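You operate a simulated robot arm through the tools that you are given. There is no shell and no other tool. Be economical: measure what you need, move in short steps, check, and stop when the job is done.

You run a simulated robot arm. Do the job below in one go: nothing can be reset, and whatever is moved stays where it is left.

Task
Put one of the steel nut with a red bands from the free end of the red bench on the top of the white bench. Put the clear measuring cup that says "26" from the top of the green bench on the top of the black bench and the clear measuring cup that says "27" on the right middle shelf of the cart. Put two of the yellow sponges from the top of the back bench on the top of the right blue cabinet. Push the top drawer of the left blue cabinet shut. Press the log key on the right blue box three times. Put the grey block with the green end on the top of the white cabinet away on the top of the black bench. Open the third drawer from the top of the right blue cabinet. The order is free. Set down upright: clear measuring cup, grey block with the green end.

The check looks at the end state, three seconds after you hand in, the way a careful person would. Anything else that was tipped, shoved, dropped, spilled or broken makes it a failure.

Robot
A 7-joint arm with a two-finger parallel gripper on a trunk, on a base that drives. Base frame: it is fixed to the floor where the robot stands at the start and does not move with it; the origin is under the middle of the robot, x ahead of it, y to its left, z up; the surface under the hand at the start is at about z = 85. Readings come in cm, degrees, newtons and seconds.
With the tool pointing down near the work surface it reaches from about 26 to 70 cm from the robot's upright axis, wherever it stands. Its first joint turns from -166.0 to 166.0 degrees. Places, roughly: clear measuring cup [275, -225, 100]; grey block with the green end [275, 325, 100]; log key on the right blue box [290, 310, 150]; right middle shelf of the cart [290, 140, 60]; steel nut with a red band (3x3x2 cm) [70, 0, 90]; third drawer of the right blue cabinet [570, 230, 60]; top drawer of the left blue cabinet [550, 300, 80]; top of the black bench [90, -230, 80]; top of the right blue cabinet [590, 230, 90]; top of the white bench [70, 440, 80]; yellow sponge (9x6x5 cm) [610, 40, 90]. Payload 3.43 kg.
Tool frame: the origin (TCP) lies between the finger pads and is the grasp point; the fingertips stand 3 cm ahead of it; z points along the fingers, y is the line along which they close. The gripper opens to 9.4 cm. The fingers are 2.8 cm wide and 1 cm thick; the gripper's body (5 by 9.6 cm) begins 5.5 cm behind the TCP.
Orientation is told as [roll, pitch, yaw] about the base's x, y, z axes, in that order, counted from this pose: with the fingers straight down and closing along the base's y, the tool's x points along the base's -x, its y along +y and its z along -z.

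Tools
- The arm moves only by the tool drive_tool. Its argument "motion" is a list of rows, each a list of 3 entries, a list of its own where there are three numbers: the shift along the tool's x, y, z in units of 30 mm (1.0 is 30 mm), then the turn, a rotation vector about the tool's x, y, z in units of 4 degrees (1.0 is 4 degrees), then the gripper command, from -1 (shut) to 1 (fully open), values between in proportion. In form: [[[tx, ty, tz], [rx, ry, rz], gripper], ...]. A call has 1 to 8 rows; each row shifts and turns the commanded pose from where the row before left it, along the tool's axes as they then stand. A call with a number of a shift or a turn outside -1 to 1 is refused whole. Rows are played at 5 a second. More than 5 cm and 8.6 degrees between two rows, or a gripper value outside its range, and nothing of the call is played. A pose out of reach is approached as far as the arm can. The call stops where the force on the tool passes 40 N (or 10 N more than at its start, if that is more) or the arm is blocked; 0.2 s more then pass. Each finger travels about 10.8 cm/s and halts on what it meets, pressing with about 29 N; the grip force reading is that of the motor and also rises with nothing between the fingers. The clock runs only during rows and for 0.2 s after the last one: add rows that do not move to give the fingers time. It gives the time, the measured TCP pose, the force on the tool (base axes), the opening and the grip force at its end, in the units of the frame above (readings bear some noise), with the torque about the TCP (base axes, N m) and any sound that the robot's microphone picked up.
- Cameras (640 x 400 px; columns grow to the right, rows downward): "scene" is now at [37.31, -12.12, 124.03]; the picture's right is [-0.00, -0.17, -0.99], its down [-0.36, -0.92, 0.16] and it looks along [-0.93, 0.36, -0.06] (base axes); focal length 214 px, centre (320, 200). "wrist" rides on the gripper at [7.6, 1.4, -10.3] in the tool frame; the picture's right is [-0.18, 0.98, 0.00], its down [-0.75, -0.14, -0.64] and it looks along [-0.63, -0.12, 0.77] (tool axes); focal length 243 px, centre (320, 200). There is no depth. A picture from a camera that has moved, and an enlarged one, comes with that camera's place and axes in the base frame and with its lens. The place of the scene camera against the robot may be out by one fixed shift of up to 1.2 cm in any direction.
- grab_frame(camera): a new picture of that camera. No time passes.
- lift_body(by): slides the trunk up (or, below 0, down) by that many cm; the arm and the scene camera ride with it, the base frame stays. It gives what a move gives, with no picture.
- drive_base(legs): drives the robot by 1 to 6 legs, each [ahead, left, turn to the left] in cm, cm and degrees, along the robot's own axes; the way and the turn of a leg run together, so that a leg with both is an arc; at most 150 cm and 180 degrees a leg. The arm and the cameras ride along, it lands a little off, and it stops where it bumps. It gives what a move gives.
- aim_head(pan, tilt): turns the head with the scene camera to pan (to the left, within 80 degrees either way) and tilt (down, from -29 to 69), counted from straight ahead of the robot. It gives what a move gives.
- zoom(camera, box): a new picture of the part [left, top, right, bottom] of that camera's present view, enlarged. No time passes.
- finish_job(): hands the job in; it is judged then, once.

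Go step by step. Nothing tells you exact positions but the pictures and the camera data: compare them with the known pose of the tool, close in by small moves and look again before you grip or let go. The budget is 217 turns and 218 pictures, counting those below and the enlarged ones. Unless the task says otherwise, let go and move clear before handing in.

The tools are called after "Request:" by a JSON object that holds its "op" and its "data". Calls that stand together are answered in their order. drive_tool: Moves the arm, as the interface text tells. Its arguments: {"type":"object","properties":{"motion":{"type":"array","items":{"type":"array"}}},"required":["motion"]} The other tools are called the same way: lift_body (by) slides the trunk up or down; drive_base (legs) drives the base; aim_head (pan, tilt) turns the head that bears the scene camera; grab_frame (camera) takes a picture; zoom (camera, box) takes an enlarged picture of a part of a camera's view; finish_job () hands the job in.

At the start:

```text
t: 0.0
position: [35.69, -17.73, 111.58]
tool_rot: [0.0, 0.0, 0.1]
wrist_force: [-1.0, 1.6, 0.4]
ft_torque: [0.0, -0.01, -0.02]
opening: 9.39
grasp_force: 0.0
trunk travel left (down, up): [-27.5, 31.5]
robot x, y, heading: [-0.05, 0.25, -0.0]
head pan, tilt: [80.2, 68.8]
```

scene: 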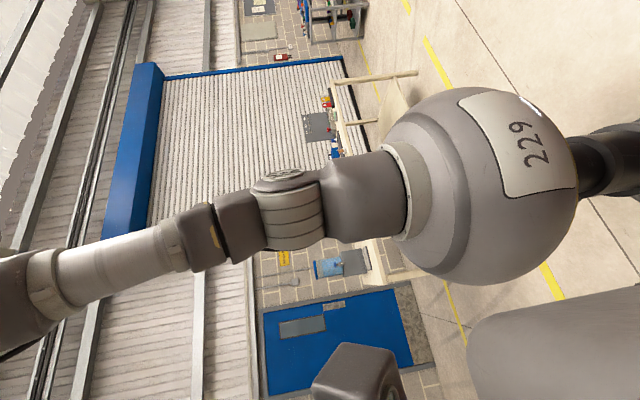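
wrist: 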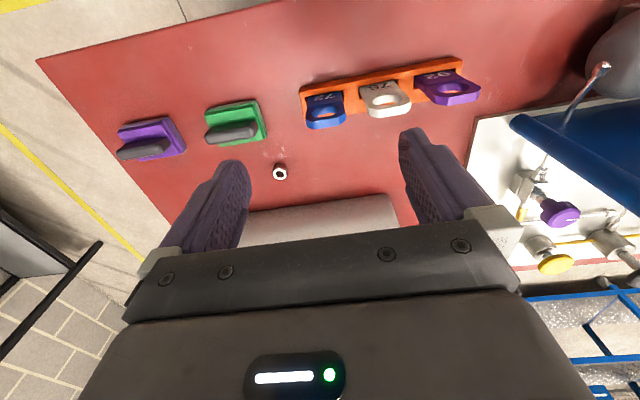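

The head looks back past the arm, and the wrist shows the red bench with tools. I'll turn the head ahead to see the scene.

Request:
{"op": "aim_head", "data": {"pan": 0, "tilt": 35}}

Request:
{"op": "grab_frame", "data": {"camera": "scene"}}

Request:
{"op": "aim_head", "data": {"pan": 0, "tilt": 5}}

Request:
{"op": "grab_frame", "data": {"camera": "scene"}}

```text
t: 1.5
position: [35.79, -17.66, 111.74]
tool_rot: [0.0, 0.0, -0.1]
wrist_force: [-0.3, 0.8, -0.4]
ft_torque: [0.01, -0.01, 0.01]
opening: 9.41
grasp_force: 0.1
trunk travel left (down, up): [-27.5, 31.5]
robot x, y, heading: [0.24, 0.07, 0.1]
head pan, tilt: [0.0, 35.0]
```

```text
215 pictures are left
camera scene: at [41.67, -17.62, 116.18], right [0.0, -1.0, 0.0], down [-0.82, 0.0, 0.57], along [-0.57, 0.0, -0.82], focal length 214 px, centre (320, 200)
```

scene: 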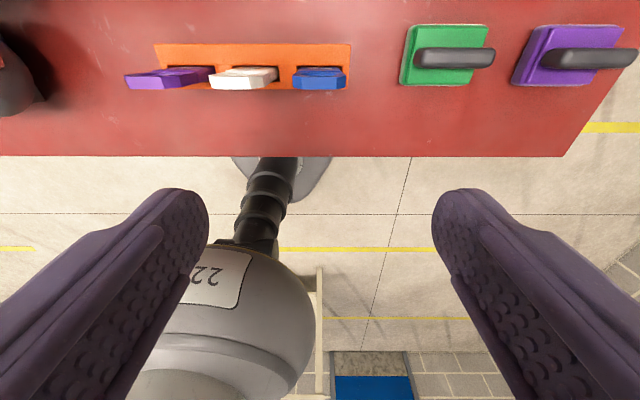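

```text
t: 2.5
position: [35.77, -17.78, 111.64]
tool_rot: [-0.1, 0.0, 0.0]
wrist_force: [0.0, 1.1, 0.0]
ft_torque: [0.01, 0.03, -0.02]
opening: 9.4
grasp_force: 0.1
trunk travel left (down, up): [-27.5, 31.5]
robot x, y, heading: [-0.13, -0.02, 0.3]
head pan, tilt: [0.0, 5.0]
```

```text
214 pictures are left
camera scene: at [46.49, -17.63, 115.8], right [0.0, -1.0, 0.0], down [-1.0, 0.0, 0.09], along [-0.09, 0.0, -1.0], focal length 214 px, centre (320, 200)
```

scene: 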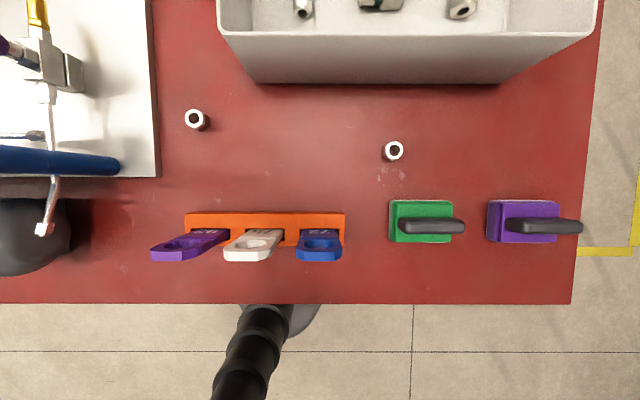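

The scene camera rides with the hand and looks down at tilt 0. I'll zoom in on the nuts and look around with the head.

Request:
{"op": "zoom", "data": {"camera": "scene", "box": [170, 90, 420, 246]}}

Request:
{"op": "aim_head", "data": {"pan": 0, "tilt": -29}}

Request:
{"op": "grab_frame", "data": {"camera": "scene"}}

Request:
{"op": "aim_head", "data": {"pan": 80, "tilt": -20}}

Request:
{"op": "grab_frame", "data": {"camera": "scene"}}

Request:
{"op": "aim_head", "data": {"pan": -80, "tilt": -20}}

Request:
{"op": "grab_frame", "data": {"camera": "scene"}}

```text
2.56 times, centred on (295, 168) of scene
camera zoom: at [46.49, -17.63, 115.8], right [0.0, -1.0, 0.0], down [-1.0, 0.0, 0.09], along [-0.09, 0.0, -1.0], focal length 549 px, centre (384, 282)
```

zoom: 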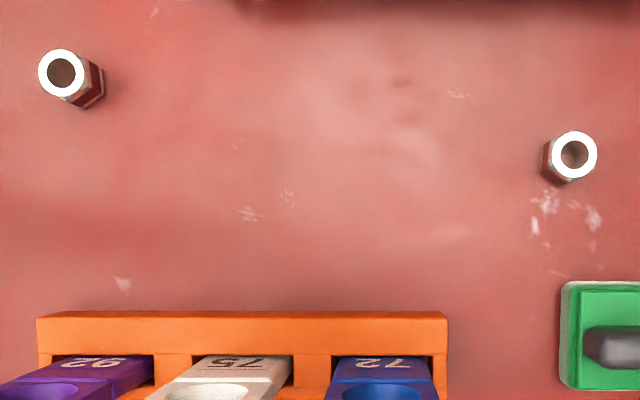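

```text
t: 3.5
position: [35.76, -17.77, 111.62]
tool_rot: [0.0, 0.1, 0.0]
wrist_force: [0.5, 0.0, 0.6]
ft_torque: [0.01, -0.01, 0.02]
opening: 9.41
grasp_force: 0.2
trunk travel left (down, up): [-27.5, 31.5]
robot x, y, heading: [0.07, 0.19, -0.2]
head pan, tilt: [0.0, -28.6]
```

```text
212 pictures are left
camera scene: at [51.29, -17.63, 118.27], right [0.0, -1.0, 0.0], down [-0.88, 0.0, -0.48], along [0.48, 0.0, -0.88], focal length 214 px, centre (320, 200)
```

scene: 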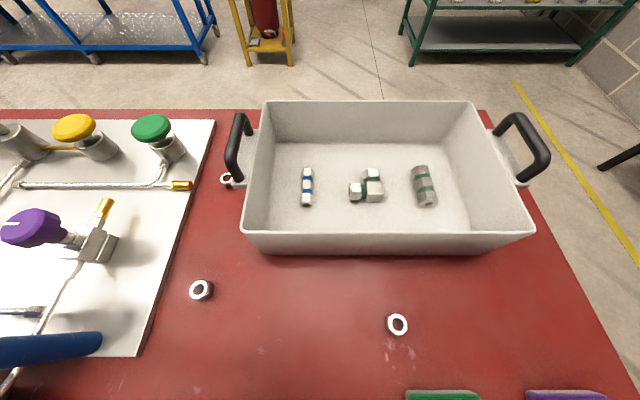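

```text
t: 5.0
position: [35.72, -17.79, 111.67]
tool_rot: [0.0, 0.0, 0.0]
wrist_force: [0.0, 0.1, 0.0]
ft_torque: [0.01, 0.03, -0.01]
opening: 9.41
grasp_force: 0.1
trunk travel left (down, up): [-27.5, 31.5]
robot x, y, heading: [0.21, -0.21, -0.2]
head pan, tilt: [80.0, -20.0]
```

```text
211 pictures are left
camera scene: at [50.22, -10.14, 123.66], right [0.0, -0.17, -0.98], down [-0.94, 0.34, -0.06], along [0.34, 0.93, -0.16], focal length 214 px, centre (320, 200)
```

scene: 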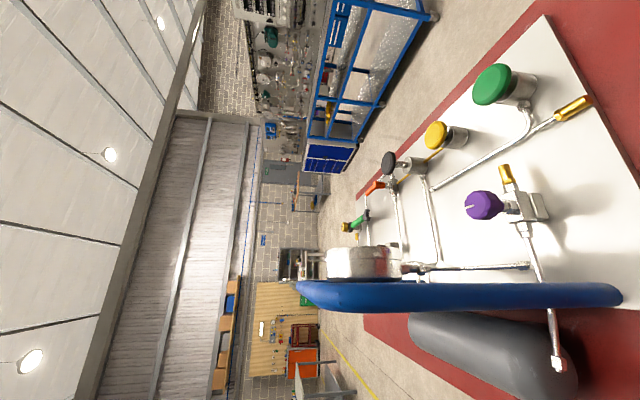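

```text
t: 7.5
position: [35.67, -17.7, 111.68]
tool_rot: [0.1, 0.1, 0.0]
wrist_force: [-0.1, -0.7, -0.3]
ft_torque: [0.01, 0.0, -0.01]
opening: 9.4
grasp_force: 0.0
trunk travel left (down, up): [-27.5, 31.5]
robot x, y, heading: [0.01, 0.07, 0.0]
head pan, tilt: [-80.0, -20.0]
```

```text
210 pictures are left
camera scene: at [50.22, -25.12, 123.66], right [0.0, -0.17, 0.98], down [-0.94, -0.34, -0.06], along [0.34, -0.93, -0.16], focal length 214 px, centre (320, 200)
```

scene: 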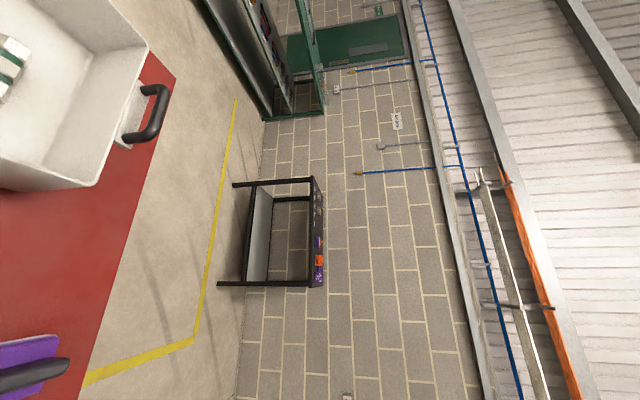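

Three nuts stand round the tray, two in front of it. I'll move over the right-front nut and check its band and how the head camera rides.

Request:
{"op": "aim_head", "data": {"pan": 0, "tilt": 0}}

Request:
{"op": "drive_tool", "data": {"motion": [[[-0.5, -0.65, 0], [0, 0, 1], 1], [[-0.5, -0.65, 0], [0, 0, 1], 1], [[-0.5, -0.65, 0], [0, 0, 1], 1], [[-0.5, -0.65, 0], [0, 0, 1], 1], [[-0.5, -0.65, 0], [0, 0, 1], 1]]}}

Request:
{"op": "grab_frame", "data": {"camera": "scene"}}

Request:
{"op": "grab_frame", "data": {"camera": "wrist"}}

```text
t: 9.0
position: [35.65, -17.71, 111.78]
tool_rot: [0.0, 0.1, 0.0]
wrist_force: [0.2, -0.7, -0.1]
ft_torque: [0.05, -0.01, 0.02]
opening: 9.38
grasp_force: 0.1
trunk travel left (down, up): [-27.5, 31.5]
robot x, y, heading: [0.06, -0.0, 0.0]
head pan, tilt: [0.0, 0.0]
```

```text
t: 10.2
position: [41.83, -28.54, 111.64]
tool_rot: [0.0, 0.0, -20.2]
wrist_force: [0.5, -0.8, 0.2]
ft_torque: [-0.01, -0.01, 0.02]
opening: 9.38
grasp_force: 0.0
trunk travel left (down, up): [-27.5, 31.5]
robot x, y, heading: [-0.2, -0.24, 0.1]
head pan, tilt: [0.0, 0.0]
```

```text
209 pictures are left
camera scene: at [52.81, -32.23, 116.02], right [-0.34, -0.94, 0.0], down [-0.94, 0.34, 0.0], along [0.0, 0.0, -1.0], focal length 214 px, centre (320, 200)
```

scene: 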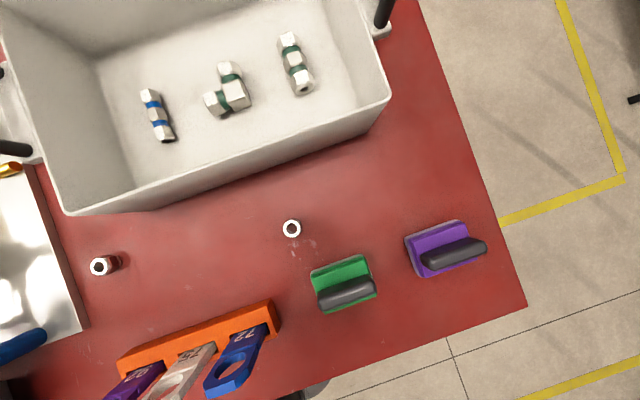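

```text
208 pictures are left
camera wrist: at [35.15, -24.62, 121.97], right [0.51, 0.86, 0.0], down [0.66, -0.39, 0.64], along [0.55, -0.33, -0.77], focal length 243 px, centre (320, 200)
```

wrist: 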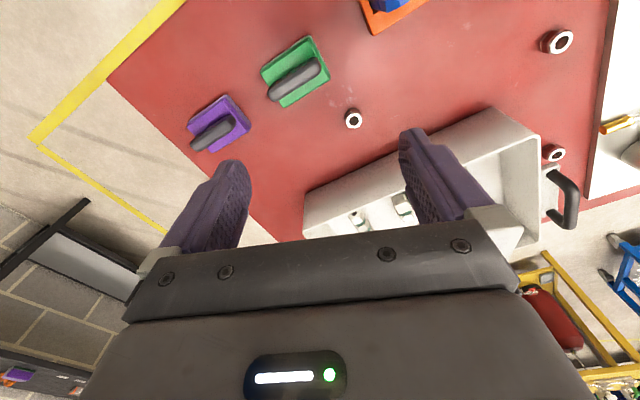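

The head camera does ride on the hand. Zooming in on the nuts to tell the bands.

Request:
{"op": "zoom", "data": {"camera": "wrist", "box": [320, 10, 600, 185]}}

Request:
{"op": "zoom", "data": {"camera": "scene", "box": [260, 205, 324, 245]}}

```text
2.29 times, centred on (460, 98) of wrist
camera zoom: at [35.15, -24.62, 121.97], right [0.51, 0.86, 0.0], down [0.66, -0.39, 0.64], along [0.55, -0.33, -0.77], focal length 555 px, centre (0, 434)
```

zoom: 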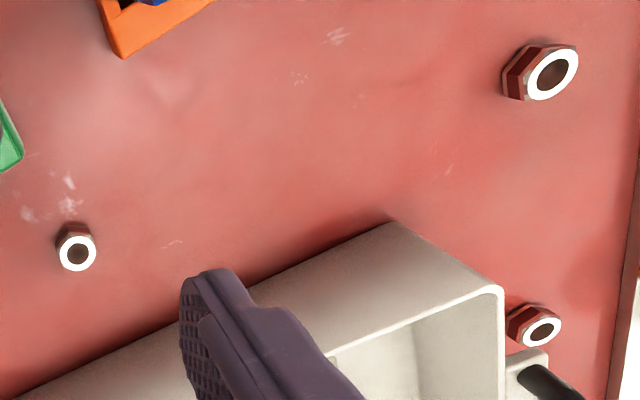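

```text
10.00 times, centred on (292, 225) of scene
camera zoom: at [52.81, -32.23, 116.02], right [-0.34, -0.94, 0.0], down [-0.94, 0.34, 0.0], along [0.0, 0.0, -1.0], focal length 2145 px, centre (600, -50)
```

zoom: 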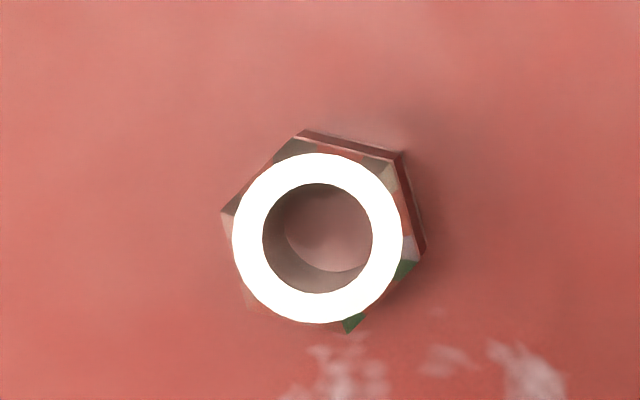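

Nut at about (54.5, -1.5) clearly has the red band; I go over it, turning the hand so its head points to -y.

Request:
{"op": "drive_tool", "data": {"motion": [[[-0.075, 0.826, 0], [0, 0, 1], 0.5], [[-0.018, 0.829, 0], [0, 0, 1], 0.5], [[0.04, 0.828, 0], [0, 0, 1], 0.5], [[0.098, 0.823, 0], [0, 0, 1], 0.5], [[0.155, 0.814, 0], [0, 0, 1], 0.5], [[0.212, 0.802, 0], [0, 0, 1], 0.5], [[0.268, 0.784, 0], [0, 0, 1], 0.5], [[0.321, 0.764, 0], [0, 0, 1], 0.5]]}}

Request:
{"op": "drive_tool", "data": {"motion": [[[0.374, 0.74, 0], [0, 0, 1], 0.5], [[0.425, 0.712, 0], [0, 0, 1], 0.5], [[0.473, 0.681, 0], [0, 0, 1], 0.5], [[0.519, 0.646, 0], [0, 0, 1], 0.5]]}}

Request:
{"op": "aim_head", "data": {"pan": 0, "tilt": 20}}

Request:
{"op": "grab_frame", "data": {"camera": "scene"}}

Request:
{"op": "grab_frame", "data": {"camera": "wrist"}}

```text
t: 12.0
position: [50.12, -10.37, 111.6]
tool_rot: [0.0, 0.0, -52.0]
wrist_force: [0.1, 0.4, 0.5]
ft_torque: [-0.01, 0.01, 0.02]
opening: 7.06
grasp_force: 0.1
trunk travel left (down, up): [-27.5, 31.5]
robot x, y, heading: [0.18, -0.08, -0.0]
head pan, tilt: [0.0, 0.0]
```

```text
t: 13.0
position: [54.53, -1.23, 111.85]
tool_rot: [0.1, 0.0, -68.1]
wrist_force: [-0.6, 0.3, 0.3]
ft_torque: [0.01, -0.01, 0.02]
opening: 7.05
grasp_force: 0.0
trunk travel left (down, up): [-27.5, 31.5]
robot x, y, heading: [0.16, -0.55, -0.1]
head pan, tilt: [0.0, 0.0]
```

```text
t: 13.8
position: [54.57, -1.46, 111.87]
tool_rot: [0.0, 0.0, -68.0]
wrist_force: [-0.4, -0.1, 0.3]
ft_torque: [0.0, 0.02, -0.01]
opening: 7.05
grasp_force: 0.0
trunk travel left (down, up): [-27.5, 31.5]
robot x, y, heading: [0.16, 0.08, 0.1]
head pan, tilt: [0.0, 20.0]
```

```text
205 pictures are left
camera scene: at [57.98, -8.47, 115.84], right [-0.93, -0.38, 0.0], down [-0.35, 0.87, 0.34], along [-0.13, 0.32, -0.94], focal length 214 px, centre (320, 200)
```

scene: 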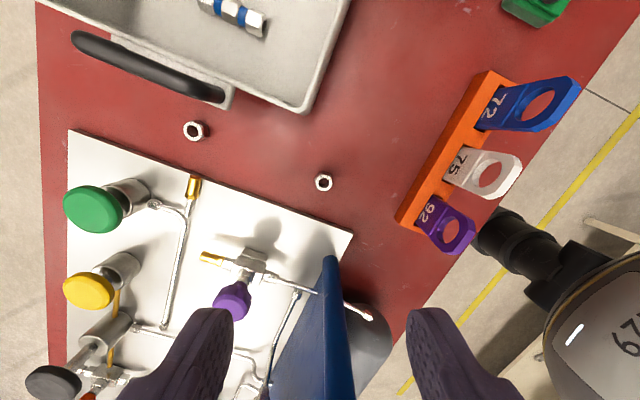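

```text
204 pictures are left
camera wrist: at [52.86, 6.22, 122.1], right [0.98, 0.2, 0.0], down [0.15, -0.75, 0.64], along [0.13, -0.63, -0.77], focal length 243 px, centre (320, 200)
```

wrist: 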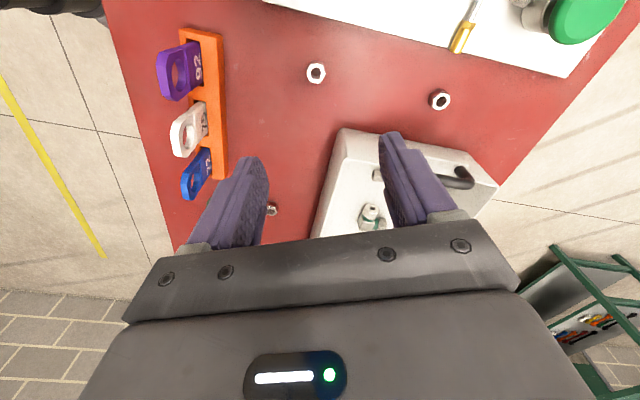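

Request:
{"op": "zoom", "data": {"camera": "scene", "box": [292, 163, 356, 203]}}

Request:
{"op": "zoom", "data": {"camera": "wrist", "box": [284, 53, 348, 93]}}

```text
10.00 times, centred on (324, 183) of scene
camera zoom: at [57.98, -8.47, 115.84], right [-0.93, -0.38, 0.0], down [-0.35, 0.87, 0.34], along [-0.13, 0.32, -0.94], focal length 2145 px, centre (280, 370)
```

zoom: 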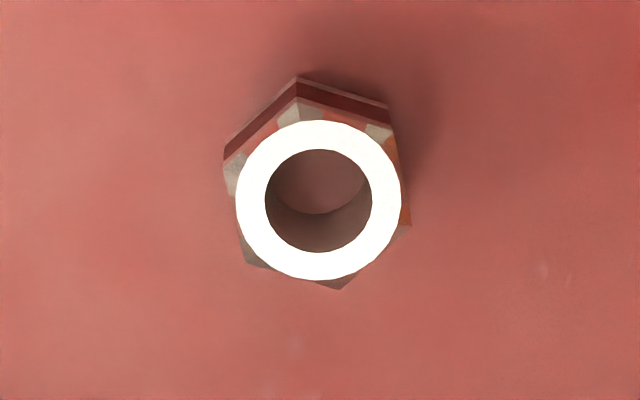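

```text
10.00 times, centred on (316, 73) of wrist
camera zoom: at [52.86, 6.22, 122.1], right [0.98, 0.2, 0.0], down [0.15, -0.75, 0.64], along [0.13, -0.63, -0.77], focal length 2426 px, centre (360, 1470)
```

zoom: 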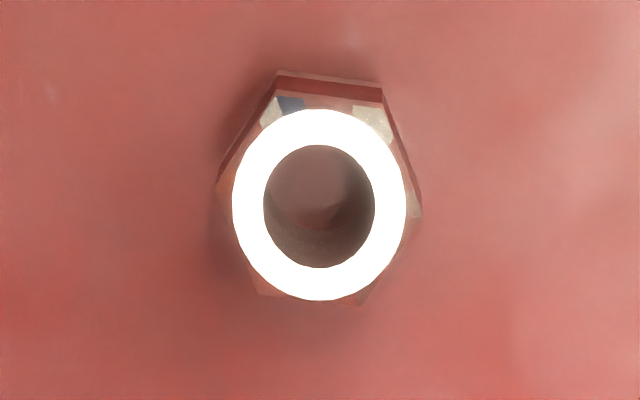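

The nut has a red band. I turn the fingers to its flats and go down.

Request:
{"op": "drive_tool", "data": {"motion": [[[0.05, -0.13, 0.5], [0, 0, -1], 0.3], [[0, 0, 0.9], [0, 0, -1], 0.3], [[0, 0, 1], [0, 0, -0.5], 0.3], [[0, 0, 1], [0, 0, 0], 0.3], [[0, 0, 1], [0, 0, 0], 0.3], [[0, 0, 1], [0, 0, 0], 0.3], [[0, 0, 1], [0, 0, 0], 0.3]]}}

Request:
{"op": "grab_frame", "data": {"camera": "scene"}}

Request:
{"op": "grab_frame", "data": {"camera": "wrist"}}

```text
t: 15.4
position: [54.09, -1.44, 92.69]
tool_rot: [0.0, 0.0, -58.0]
wrist_force: [0.1, 0.1, 0.4]
ft_torque: [-0.02, 0.0, -0.01]
opening: 6.1
grasp_force: 0.1
trunk travel left (down, up): [-27.5, 31.5]
robot x, y, heading: [-0.1, 0.16, -0.2]
head pan, tilt: [0.0, 20.0]
```

```text
201 pictures are left
camera scene: at [58.81, -7.84, 96.71], right [-0.85, -0.53, 0.0], down [-0.5, 0.8, 0.34], along [-0.18, 0.29, -0.94], focal length 214 px, centre (320, 200)
```

scene: 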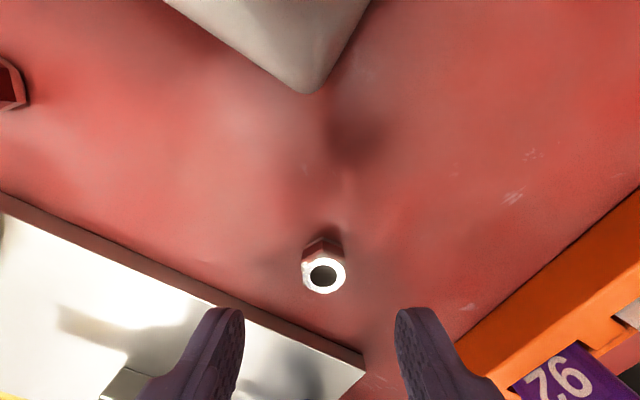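

```text
200 pictures are left
camera wrist: at [51.2, 5.86, 102.97], right [0.93, 0.36, 0.0], down [0.28, -0.71, 0.64], along [0.23, -0.6, -0.77], focal length 243 px, centre (320, 200)
```

wrist: 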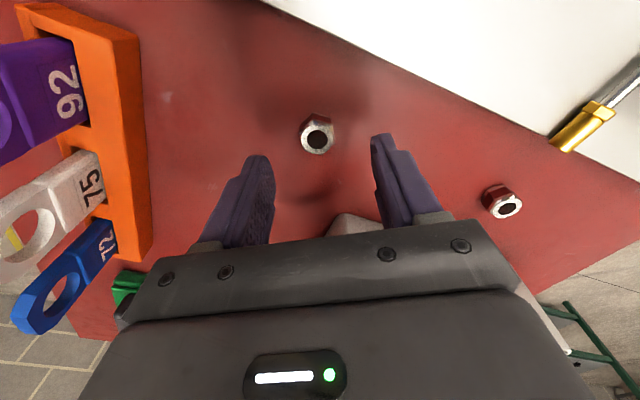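

Request:
{"op": "drive_tool", "data": {"motion": [[[0.1, 0, 0.7], [0, 0, 0], 0.3], [[0, 0, 0.6], [0, 0, 0], 0.3]]}}

Request:
{"op": "grab_frame", "data": {"camera": "wrist"}}

Request:
{"op": "grab_frame", "data": {"camera": "scene"}}

```text
t: 15.8
position: [54.04, -1.13, 91.26]
tool_rot: [0.2, -0.3, -58.3]
wrist_force: [-5.5, 0.9, 10.4]
ft_torque: [-0.89, -0.76, -0.29]
opening: 6.09
grasp_force: 0.0
trunk travel left (down, up): [-27.5, 31.5]
robot x, y, heading: [0.02, 0.04, -0.1]
head pan, tilt: [0.0, 20.0]
stopped in row 2: the force on the tool passed its limit at 52 N (the readings are from after the stop); the commanded pose is now the measured one
```

```text
199 pictures are left
camera wrist: at [51.04, 6.11, 101.54], right [0.93, 0.36, 0.01], down [0.27, -0.71, 0.65], along [0.24, -0.6, -0.76], focal length 243 px, centre (320, 200)
```

wrist: 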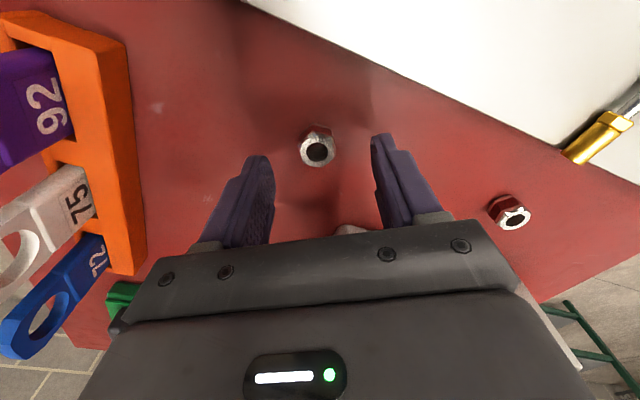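

```text
198 pictures are left
camera scene: at [58.58, -7.6, 95.35], right [-0.85, -0.53, 0.0], down [-0.49, 0.8, 0.34], along [-0.18, 0.29, -0.94], focal length 214 px, centre (320, 200)
```

scene: 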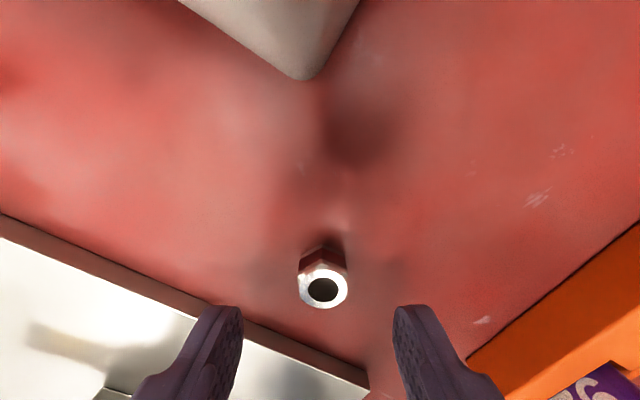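

The head itself touched the tray's lip. I lift, swing the head away to pan -80 so it stands high and clear, and check the tray.

Request:
{"op": "drive_tool", "data": {"motion": [[[0, 0, -1], [0, 0, 0], 0.3], [[0, 0, -1], [0, 0, 0], 0.3]]}}

Request:
{"op": "grab_frame", "data": {"camera": "scene"}}

Request:
{"op": "aim_head", "data": {"pan": -80, "tilt": 0}}

Request:
{"op": "drive_tool", "data": {"motion": [[[0, 0, 1], [0, 0, 0], 0.3], [[0, 0, 1], [0, 0, 0], 0.3], [[0, 0, 0.5], [0, 0, 0], 0.3]]}}

Request:
{"op": "grab_frame", "data": {"camera": "wrist"}}

```text
t: 16.4
position: [54.1, -1.17, 97.3]
tool_rot: [0.2, -0.3, -58.2]
wrist_force: [-0.3, -0.4, 0.2]
ft_torque: [0.02, -0.02, -0.01]
opening: 6.13
grasp_force: 0.0
trunk travel left (down, up): [-27.5, 31.5]
robot x, y, heading: [0.32, 0.51, 0.1]
head pan, tilt: [0.0, 20.0]
```

```text
197 pictures are left
camera scene: at [58.74, -7.75, 101.27], right [-0.85, -0.53, 0.0], down [-0.5, 0.8, 0.34], along [-0.18, 0.29, -0.94], focal length 214 px, centre (320, 200)
```

scene: 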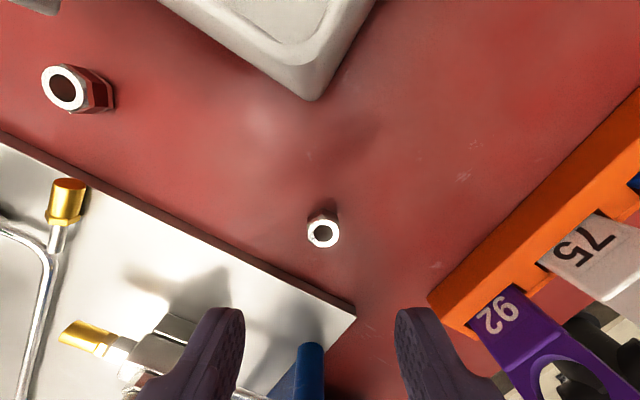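

```text
t: 18.0
position: [54.01, -1.28, 97.19]
tool_rot: [0.2, -0.2, -58.1]
wrist_force: [-1.2, -0.2, 1.2]
ft_torque: [0.03, -0.01, -0.01]
opening: 6.08
grasp_force: 0.1
trunk travel left (down, up): [-27.5, 31.5]
robot x, y, heading: [-0.07, 0.27, -0.4]
head pan, tilt: [-80.0, 0.0]
```

```text
t: 18.8
position: [54.06, -1.29, 89.8]
tool_rot: [0.2, -0.2, -58.2]
wrist_force: [-0.4, -0.6, 0.3]
ft_torque: [-0.03, 0.02, 0.02]
opening: 6.12
grasp_force: 0.2
trunk travel left (down, up): [-27.5, 31.5]
robot x, y, heading: [0.15, 0.01, 0.1]
head pan, tilt: [-80.0, 0.0]
```

```text
196 pictures are left
camera wrist: at [51.16, 6.04, 99.96], right [0.93, 0.36, 0.0], down [0.27, -0.71, 0.64], along [0.24, -0.6, -0.76], focal length 243 px, centre (320, 200)
```

wrist: 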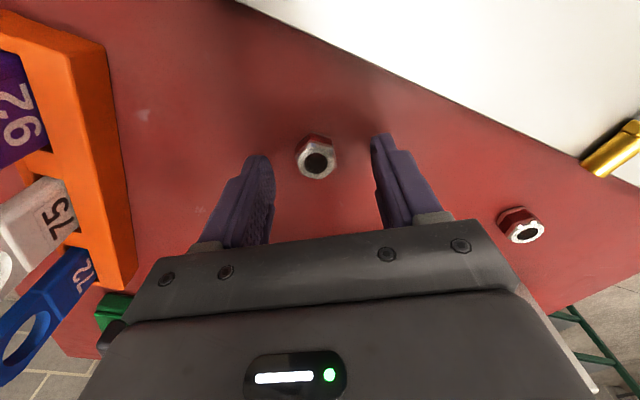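

Request:
{"op": "drive_tool", "data": {"motion": [[[0.05, 0, 0.4], [0, 0, 0], 0.3], [[0, 0, 0], [0, 0, 0], 0.3]]}}

Request:
{"op": "grab_frame", "data": {"camera": "wrist"}}

```text
t: 19.4
position: [54.09, -1.15, 88.6]
tool_rot: [0.3, -0.1, -58.2]
wrist_force: [0.3, 0.0, 0.0]
ft_torque: [0.01, 0.01, 0.02]
opening: 6.11
grasp_force: 0.1
trunk travel left (down, up): [-27.5, 31.5]
robot x, y, heading: [0.06, -0.45, 0.2]
head pan, tilt: [-80.0, 0.0]
```

```text
195 pictures are left
camera wrist: at [51.05, 6.19, 98.83], right [0.93, 0.36, 0.0], down [0.27, -0.71, 0.64], along [0.24, -0.6, -0.76], focal length 243 px, centre (320, 200)
```

wrist: 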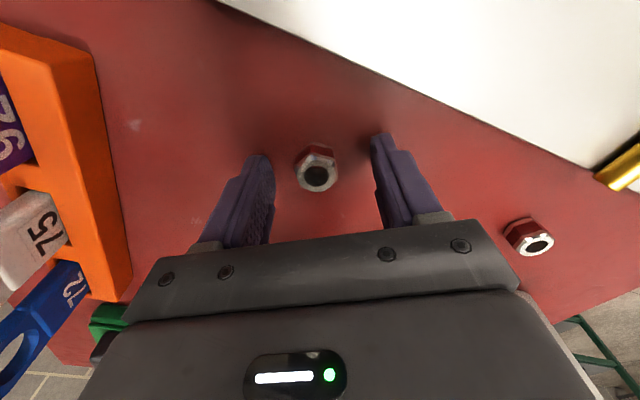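

Request:
{"op": "drive_tool", "data": {"motion": [[[0, 0, 0.07], [0, 0, 0], 0.3], [[0, 0, 0], [0, 0, 0], -1], [[0, 0, 0], [0, 0, 0], -1], [[0, 0, 0], [0, 0, 0], -1]]}}

Request:
{"op": "drive_tool", "data": {"motion": [[[0, 0, -1], [0, 0, 0], -1], [[0, 0, -1], [0, 0, 0], -1], [[0, 0, -1], [0, 0, 0], -1], [[0, 0, -1], [0, 0, 0], -1], [[0, 0, -1], [0, 0, 0], -1], [[0, 0, -1], [0, 0, 0], -1]]}}

Request:
{"op": "aim_head", "data": {"pan": 0, "tilt": 0}}

Request:
{"op": "grab_frame", "data": {"camera": "wrist"}}

Request:
{"op": "grab_frame", "data": {"camera": "scene"}}

```text
t: 20.4
position: [54.08, -1.02, 88.34]
tool_rot: [0.2, -0.2, -58.2]
wrist_force: [-0.2, -0.4, 1.6]
ft_torque: [0.0, -0.02, 0.02]
opening: 2.28
grasp_force: 28.7
trunk travel left (down, up): [-27.5, 31.5]
robot x, y, heading: [-0.1, 0.22, -0.1]
head pan, tilt: [-80.0, 0.0]
```

```text
t: 21.8
position: [53.92, -1.1, 106.24]
tool_rot: [0.1, -0.2, -58.0]
wrist_force: [-0.3, -0.1, -0.4]
ft_torque: [0.04, 0.0, -0.01]
opening: 2.32
grasp_force: 29.1
trunk travel left (down, up): [-27.5, 31.5]
robot x, y, heading: [0.01, 0.1, 0.2]
head pan, tilt: [-80.0, 0.0]
```

```text
t: 23.3
position: [54.13, -1.06, 106.12]
tool_rot: [0.2, -0.2, -58.2]
wrist_force: [-0.2, 0.3, 0.4]
ft_torque: [-0.01, 0.02, 0.01]
opening: 2.3
grasp_force: 29.0
trunk travel left (down, up): [-27.5, 31.5]
robot x, y, heading: [-0.12, 0.03, 0.1]
head pan, tilt: [0.0, 0.0]
```

```text
194 pictures are left
camera wrist: at [51.07, 6.21, 116.35], right [0.93, 0.36, 0.0], down [0.27, -0.71, 0.64], along [0.24, -0.6, -0.76], focal length 243 px, centre (320, 200)
```

wrist: 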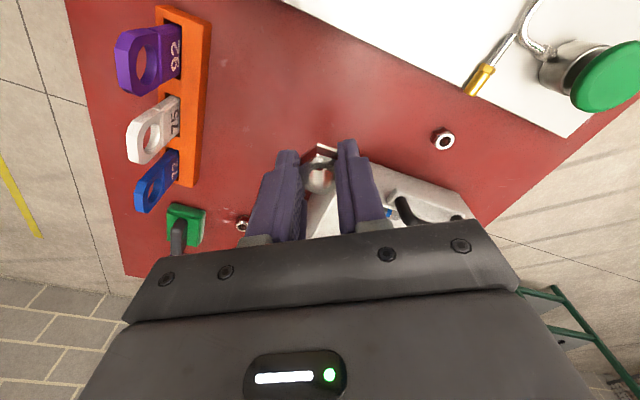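

```text
193 pictures are left
camera scene: at [60.37, -10.26, 110.47], right [-0.85, -0.53, 0.0], down [-0.53, 0.85, 0.0], along [0.0, 0.0, -1.0], focal length 214 px, centre (320, 200)
```

scene: 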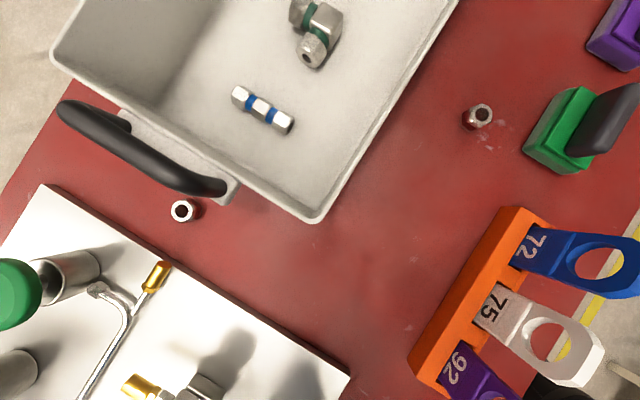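

The nut is held. I pull the arm back and square it, then look left along the drive path.

Request:
{"op": "drive_tool", "data": {"motion": [[[0.281, -0.449, -0.3], [0, 0, -1], -1], [[0.312, -0.429, -0.3], [0, 0, -1], -1], [[0.341, -0.406, -0.3], [0, 0, -1], -1], [[0.368, -0.381, -0.3], [0, 0, -1], -1], [[0.394, -0.355, -0.3], [0, 0, -1], -1], [[0.418, -0.326, -0.3], [0, 0, -1], -1], [[0.439, -0.296, -0.3], [0, 0, -1], -1], [[0.459, -0.265, -0.3], [0, 0, -1], -1]]}}

Request:
{"op": "drive_tool", "data": {"motion": [[[0.476, -0.232, -0.3], [0, 0, -1], -1], [[0.491, -0.199, -0.3], [0, 0, -1], -1], [[0.504, -0.164, -0.3], [0, 0, -1], -1], [[0.514, -0.128, -0.3], [0, 0, -1], -1], [[0.522, -0.092, -0.3], [0, 0, -1], -1], [[0.527, -0.056, -0.3], [0, 0, -1], -1]]}}

Request:
{"op": "aim_head", "data": {"pan": 70, "tilt": -10}}

Request:
{"op": "grab_frame", "data": {"camera": "scene"}}

Request:
{"op": "aim_head", "data": {"pan": 60, "tilt": 50}}

Request:
{"op": "grab_frame", "data": {"camera": "scene"}}

```text
t: 25.1
position: [41.04, -0.87, 113.31]
tool_rot: [-0.1, -0.3, -26.1]
wrist_force: [-1.1, 0.2, -0.7]
ft_torque: [-0.03, -0.02, 0.02]
opening: 2.29
grasp_force: 28.9
trunk travel left (down, up): [-27.5, 31.5]
robot x, y, heading: [-0.28, 0.13, -0.1]
head pan, tilt: [0.0, 0.0]
```

```text
t: 26.5
position: [31.33, -1.05, 118.73]
tool_rot: [-0.1, -0.3, -2.1]
wrist_force: [0.1, -0.2, -0.8]
ft_torque: [-0.03, 0.01, 0.04]
opening: 2.3
grasp_force: 28.8
trunk travel left (down, up): [-27.5, 31.5]
robot x, y, heading: [0.05, 0.13, -0.4]
head pan, tilt: [0.0, 0.0]
```

```text
t: 27.9
position: [31.53, -0.93, 118.82]
tool_rot: [-0.1, -0.2, -2.2]
wrist_force: [0.2, -0.7, -1.0]
ft_torque: [0.02, 0.01, 0.03]
opening: 2.29
grasp_force: 28.2
trunk travel left (down, up): [-27.5, 31.5]
robot x, y, heading: [-0.2, 0.08, 0.3]
head pan, tilt: [70.0, -10.0]
```

```text
192 pictures are left
camera scene: at [44.85, 6.65, 129.23], right [-0.01, -0.34, -0.94], down [-0.98, 0.2, -0.06], along [0.21, 0.92, -0.34], focal length 214 px, centre (320, 200)
```

scene: 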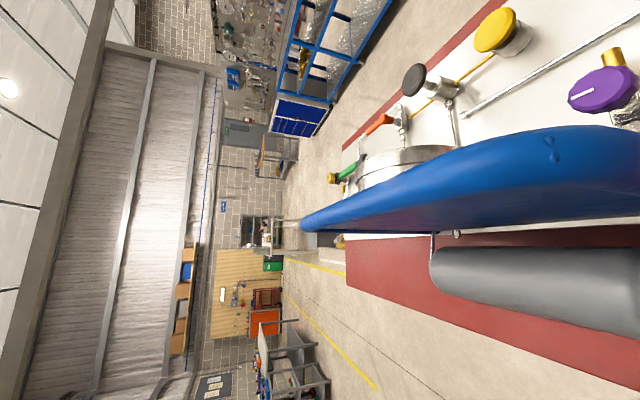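

```text
t: 29.2
position: [31.52, -1.01, 118.63]
tool_rot: [-0.1, -0.3, -2.2]
wrist_force: [-0.6, -0.1, -0.4]
ft_torque: [0.01, -0.01, 0.02]
opening: 2.27
grasp_force: 29.5
trunk travel left (down, up): [-27.5, 31.5]
robot x, y, heading: [0.2, 0.25, -0.1]
head pan, tilt: [60.0, 50.0]
```

```text
191 pictures are left
camera scene: at [35.51, 5.76, 128.23], right [-0.02, -0.5, -0.87], down [-0.67, -0.64, 0.38], along [-0.74, 0.59, -0.33], focal length 214 px, centre (320, 200)
```

scene: 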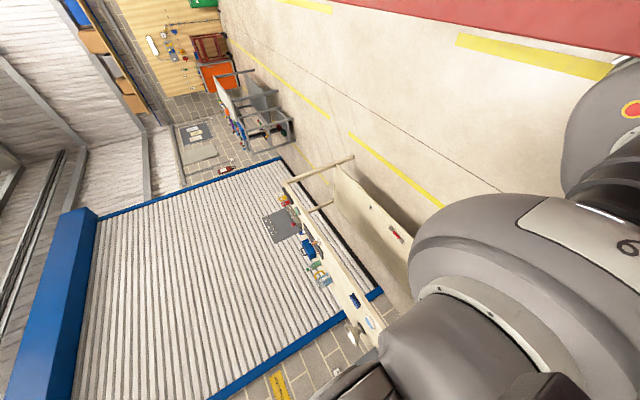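

The lane along +y beside the red bench is clear. I back off a bit and drive left toward the white bench, then look.

Request:
{"op": "drive_base", "data": {"legs": [[-20, 0, 0], [0, 150, 0], [0, 130, 0]]}}

Request:
{"op": "aim_head", "data": {"pan": 65, "tilt": -20}}

Request:
{"op": "grab_frame", "data": {"camera": "scene"}}

Request:
{"op": "aim_head", "data": {"pan": 0, "tilt": -28}}

Request:
{"op": "grab_frame", "data": {"camera": "scene"}}

```text
t: 43.9
position: [16.43, 275.31, 118.75]
tool_rot: [-0.1, -0.2, -4.7]
wrist_force: [-1.4, 0.0, -0.6]
ft_torque: [-0.03, 0.0, 0.0]
opening: 2.28
grasp_force: 28.4
trunk travel left (down, up): [-27.5, 31.5]
robot x, y, heading: [-15.17, 277.63, -2.6]
head pan, tilt: [60.0, 50.0]
```

```text
t: 45.3
position: [16.39, 275.21, 118.75]
tool_rot: [-0.1, -0.3, -4.7]
wrist_force: [-0.5, -0.1, 0.1]
ft_torque: [-0.01, -0.01, 0.02]
opening: 2.26
grasp_force: 28.9
trunk travel left (down, up): [-27.5, 31.5]
robot x, y, heading: [-15.13, 277.77, -2.0]
head pan, tilt: [65.0, -20.0]
```

```text
190 pictures are left
camera scene: at [31.32, 281.11, 128.92], right [-0.03, -0.42, -0.91], down [-0.91, 0.39, -0.15], along [0.41, 0.82, -0.4], focal length 214 px, centre (320, 200)
```

scene: 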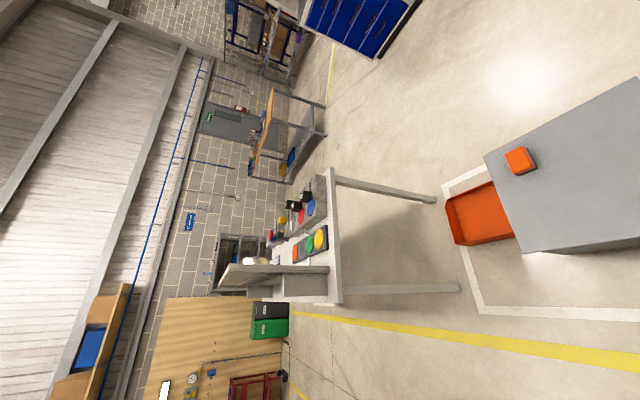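

```text
t: 46.6
position: [16.45, 275.3, 118.79]
tool_rot: [-0.1, -0.2, -4.7]
wrist_force: [-0.4, -0.9, -1.2]
ft_torque: [-0.04, 0.01, -0.01]
opening: 2.27
grasp_force: 29.6
trunk travel left (down, up): [-27.5, 31.5]
robot x, y, heading: [-15.06, 277.53, -2.5]
head pan, tilt: [0.0, -28.0]
```

```text
189 pictures are left
camera scene: at [31.78, 274.16, 125.38], right [-0.08, -1.0, 0.0], down [-0.88, 0.07, -0.47], along [0.47, -0.04, -0.88], focal length 214 px, centre (320, 200)
```

scene: 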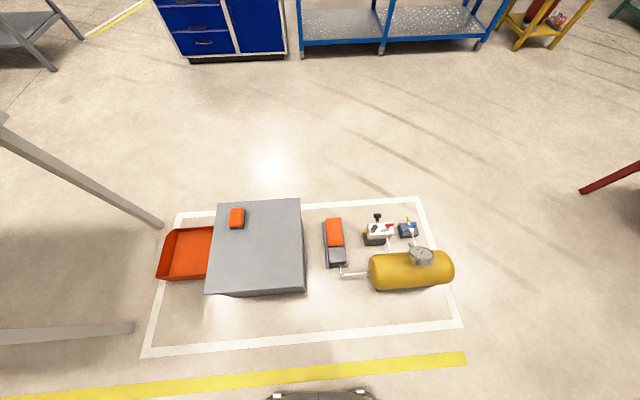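

The white bench stands at y above 365, with items on it. I drive on until I face it.

Request:
{"op": "drive_base", "data": {"legs": [[-8, 130, 2.5]]}}

Request:
{"op": "aim_head", "data": {"pan": 0, "tilt": -28}}

Request:
{"op": "grab_frame", "data": {"camera": "scene"}}

Request:
{"op": "grab_frame", "data": {"camera": "wrist"}}

```text
t: 52.9
position: [10.25, 402.29, 118.78]
tool_rot: [-0.2, -0.3, -1.4]
wrist_force: [-0.4, -0.3, -0.5]
ft_torque: [-0.03, 0.0, -0.01]
opening: 2.28
grasp_force: 28.9
trunk travel left (down, up): [-27.5, 31.5]
robot x, y, heading: [-21.36, 402.74, 0.5]
head pan, tilt: [0.0, -28.0]
```

```text
t: 53.5
position: [10.29, 402.22, 118.85]
tool_rot: [-0.1, -0.3, -1.4]
wrist_force: [0.5, -0.4, 0.1]
ft_torque: [-0.03, 0.03, -0.01]
opening: 2.27
grasp_force: 28.8
trunk travel left (down, up): [-27.5, 31.5]
robot x, y, heading: [-21.17, 402.71, 0.7]
head pan, tilt: [0.0, -28.0]
```

```text
188 pictures are left
camera scene: at [25.81, 401.99, 125.38], right [-0.03, -1.0, 0.0], down [-0.88, 0.02, -0.47], along [0.47, -0.01, -0.88], focal length 214 px, centre (320, 200)
```

scene: 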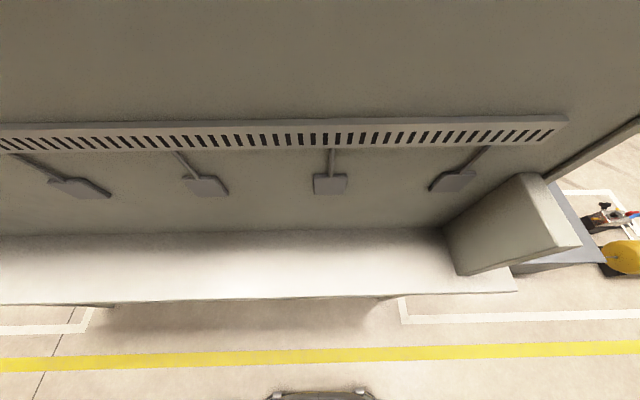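

```text
187 pictures are left
camera wrist: at [2.62, 403.88, 128.99], right [0.21, 0.98, 0.0], down [0.75, -0.16, 0.65], along [0.63, -0.14, -0.76], focal length 243 px, centre (320, 200)
```

wrist: 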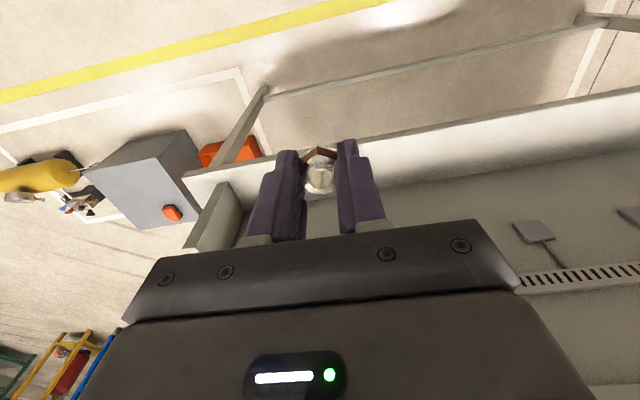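

This side of the white bench is only a narrow ledge before an upright panel; the main top lies on the far (+x) side, which is where the other jobs are too. I drive around through the gap at y≈150.

Request:
{"op": "drive_base", "data": {"legs": [[0, -150, 0], [0, -100, 0], [150, 0, 0], [35, 0, 0], [0, 150, 0]]}}

Request:
{"op": "grab_frame", "data": {"camera": "scene"}}

Request:
{"op": "aim_head", "data": {"pan": 70, "tilt": -10}}

Request:
{"op": "grab_frame", "data": {"camera": "scene"}}

Request:
{"op": "aim_head", "data": {"pan": 60, "tilt": 40}}

Request:
{"op": "grab_frame", "data": {"camera": "scene"}}

```text
t: 81.9
position: [199.49, 298.74, 118.78]
tool_rot: [-0.1, -0.2, -2.0]
wrist_force: [0.3, 0.0, -0.2]
ft_torque: [-0.01, 0.01, 0.01]
opening: 2.27
grasp_force: 29.0
trunk travel left (down, up): [-27.5, 31.5]
robot x, y, heading: [168.05, 299.48, 0.2]
head pan, tilt: [0.0, -28.0]
```

```text
186 pictures are left
camera scene: at [215.03, 298.38, 125.38], right [-0.04, -1.0, 0.0], down [-0.88, 0.03, -0.47], along [0.47, -0.02, -0.88], focal length 214 px, centre (320, 200)
```

scene: 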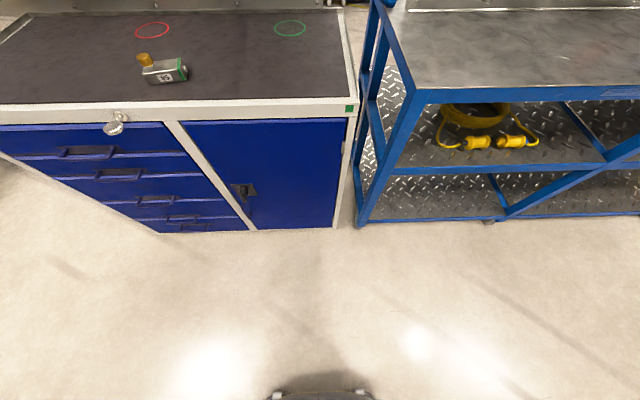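

```text
t: 83.3
position: [199.59, 298.8, 118.84]
tool_rot: [0.0, -0.5, -2.1]
wrist_force: [0.7, -0.2, 0.0]
ft_torque: [-0.01, -0.01, 0.03]
opening: 2.28
grasp_force: 28.8
trunk travel left (down, up): [-27.5, 31.5]
robot x, y, heading: [168.18, 300.11, 0.1]
head pan, tilt: [70.0, -10.0]
```

```text
185 pictures are left
camera scene: at [212.89, 306.36, 129.24], right [-0.01, -0.34, -0.94], down [-0.98, 0.2, -0.06], along [0.21, 0.92, -0.34], focal length 214 px, centre (320, 200)
```

scene: 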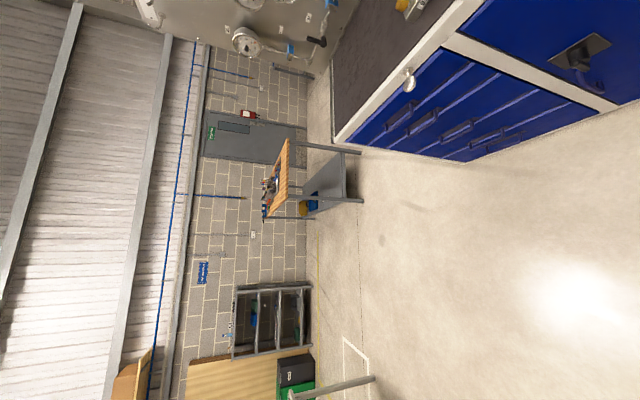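

```text
t: 84.5
position: [199.48, 298.75, 118.69]
tool_rot: [-0.2, -0.4, -2.0]
wrist_force: [-0.9, -0.5, -1.0]
ft_torque: [0.02, -0.03, -0.02]
opening: 2.3
grasp_force: 29.1
trunk travel left (down, up): [-27.5, 31.5]
robot x, y, heading: [167.83, 299.54, -0.0]
head pan, tilt: [60.0, 40.0]
```

```text
184 pictures are left
camera scene: at [204.99, 306.1, 127.84], right [-0.01, -0.5, -0.87], down [-0.79, -0.53, 0.32], along [-0.62, 0.69, -0.39], focal length 214 px, centre (320, 200)
```

scene: 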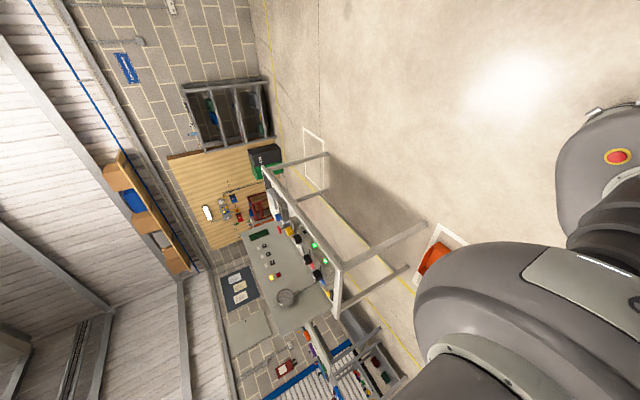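

I see the grey block with a green end on the white cabinet, and the white bench's main side from here. I drive on and turn to face it.

Request:
{"op": "drive_base", "data": {"legs": [[0, 130, 0], [0, 0, 180]]}}

Request:
{"op": "aim_head", "data": {"pan": 0, "tilt": -28}}

Request:
{"op": "grab_frame", "data": {"camera": "scene"}}

```text
t: 98.4
position: [137.59, 433.89, 118.75]
tool_rot: [-0.1, -0.3, 175.9]
wrist_force: [0.3, 0.5, 0.2]
ft_torque: [0.0, -0.01, 0.01]
opening: 2.29
grasp_force: 28.9
trunk travel left (down, up): [-27.5, 31.5]
robot x, y, heading: [169.1, 431.78, 178.3]
head pan, tilt: [60.0, 40.0]
```

```text
t: 99.8
position: [137.55, 433.78, 118.81]
tool_rot: [-0.1, -0.2, 175.9]
wrist_force: [0.1, 0.0, 0.0]
ft_torque: [-0.02, 0.0, 0.02]
opening: 2.3
grasp_force: 28.9
trunk travel left (down, up): [-27.5, 31.5]
robot x, y, heading: [169.22, 431.57, 178.0]
head pan, tilt: [0.0, -28.0]
```

```text
183 pictures are left
camera scene: at [123.31, 435.03, 125.37], right [0.07, 1.0, 0.0], down [0.88, -0.06, -0.47], along [-0.47, 0.03, -0.88], focal length 214 px, centre (320, 200)
```

scene: 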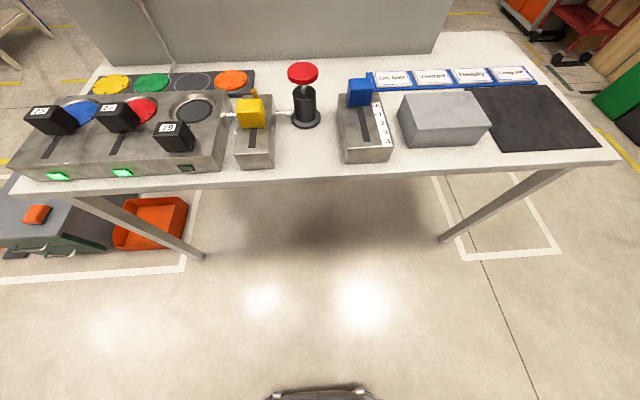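

There's a clear white spot on the bench between the yellow-lever box and the blue-switch box, around (89, 433). I drive closer and stow the head.

Request:
{"op": "drive_base", "data": {"legs": [[32, 0, 1.5]]}}

Request:
{"op": "aim_head", "data": {"pan": 0, "tilt": 0}}

Request:
{"op": "grab_frame", "data": {"camera": "scene"}}

Request:
{"op": "grab_frame", "data": {"camera": "wrist"}}

```text
t: 101.9
position: [105.19, 433.55, 118.66]
tool_rot: [0.0, -0.2, 177.6]
wrist_force: [0.4, 0.1, -0.7]
ft_torque: [-0.01, -0.02, 0.02]
opening: 2.28
grasp_force: 28.7
trunk travel left (down, up): [-27.5, 31.5]
robot x, y, heading: [136.91, 432.49, 179.5]
head pan, tilt: [0.0, -28.0]
```

```text
t: 102.9
position: [105.17, 433.59, 118.83]
tool_rot: [-0.1, -0.4, 177.6]
wrist_force: [0.4, 0.3, 0.1]
ft_torque: [-0.02, 0.01, 0.01]
opening: 2.29
grasp_force: 29.0
trunk travel left (down, up): [-27.5, 31.5]
robot x, y, heading: [136.65, 432.79, 179.7]
head pan, tilt: [0.0, 0.0]
```

```text
182 pictures are left
camera scene: at [94.81, 434.16, 123.14], right [0.04, 1.0, 0.0], down [1.0, -0.04, -0.01], along [-0.01, 0.0, -1.0], focal length 214 px, centre (320, 200)
```

scene: 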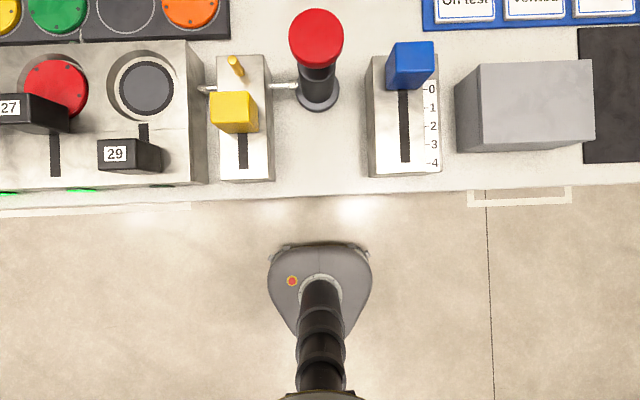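

```text
181 pictures are left
camera wrist: at [112.72, 431.82, 128.99], right [-0.23, -0.97, 0.0], down [-0.74, 0.17, 0.65], along [-0.63, 0.15, -0.76], focal length 243 px, centre (320, 200)
```

wrist: 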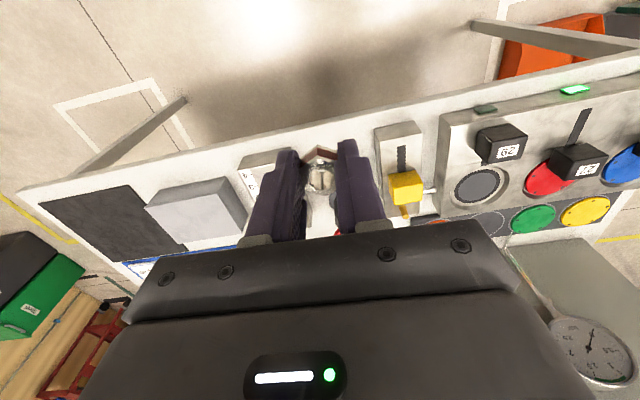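

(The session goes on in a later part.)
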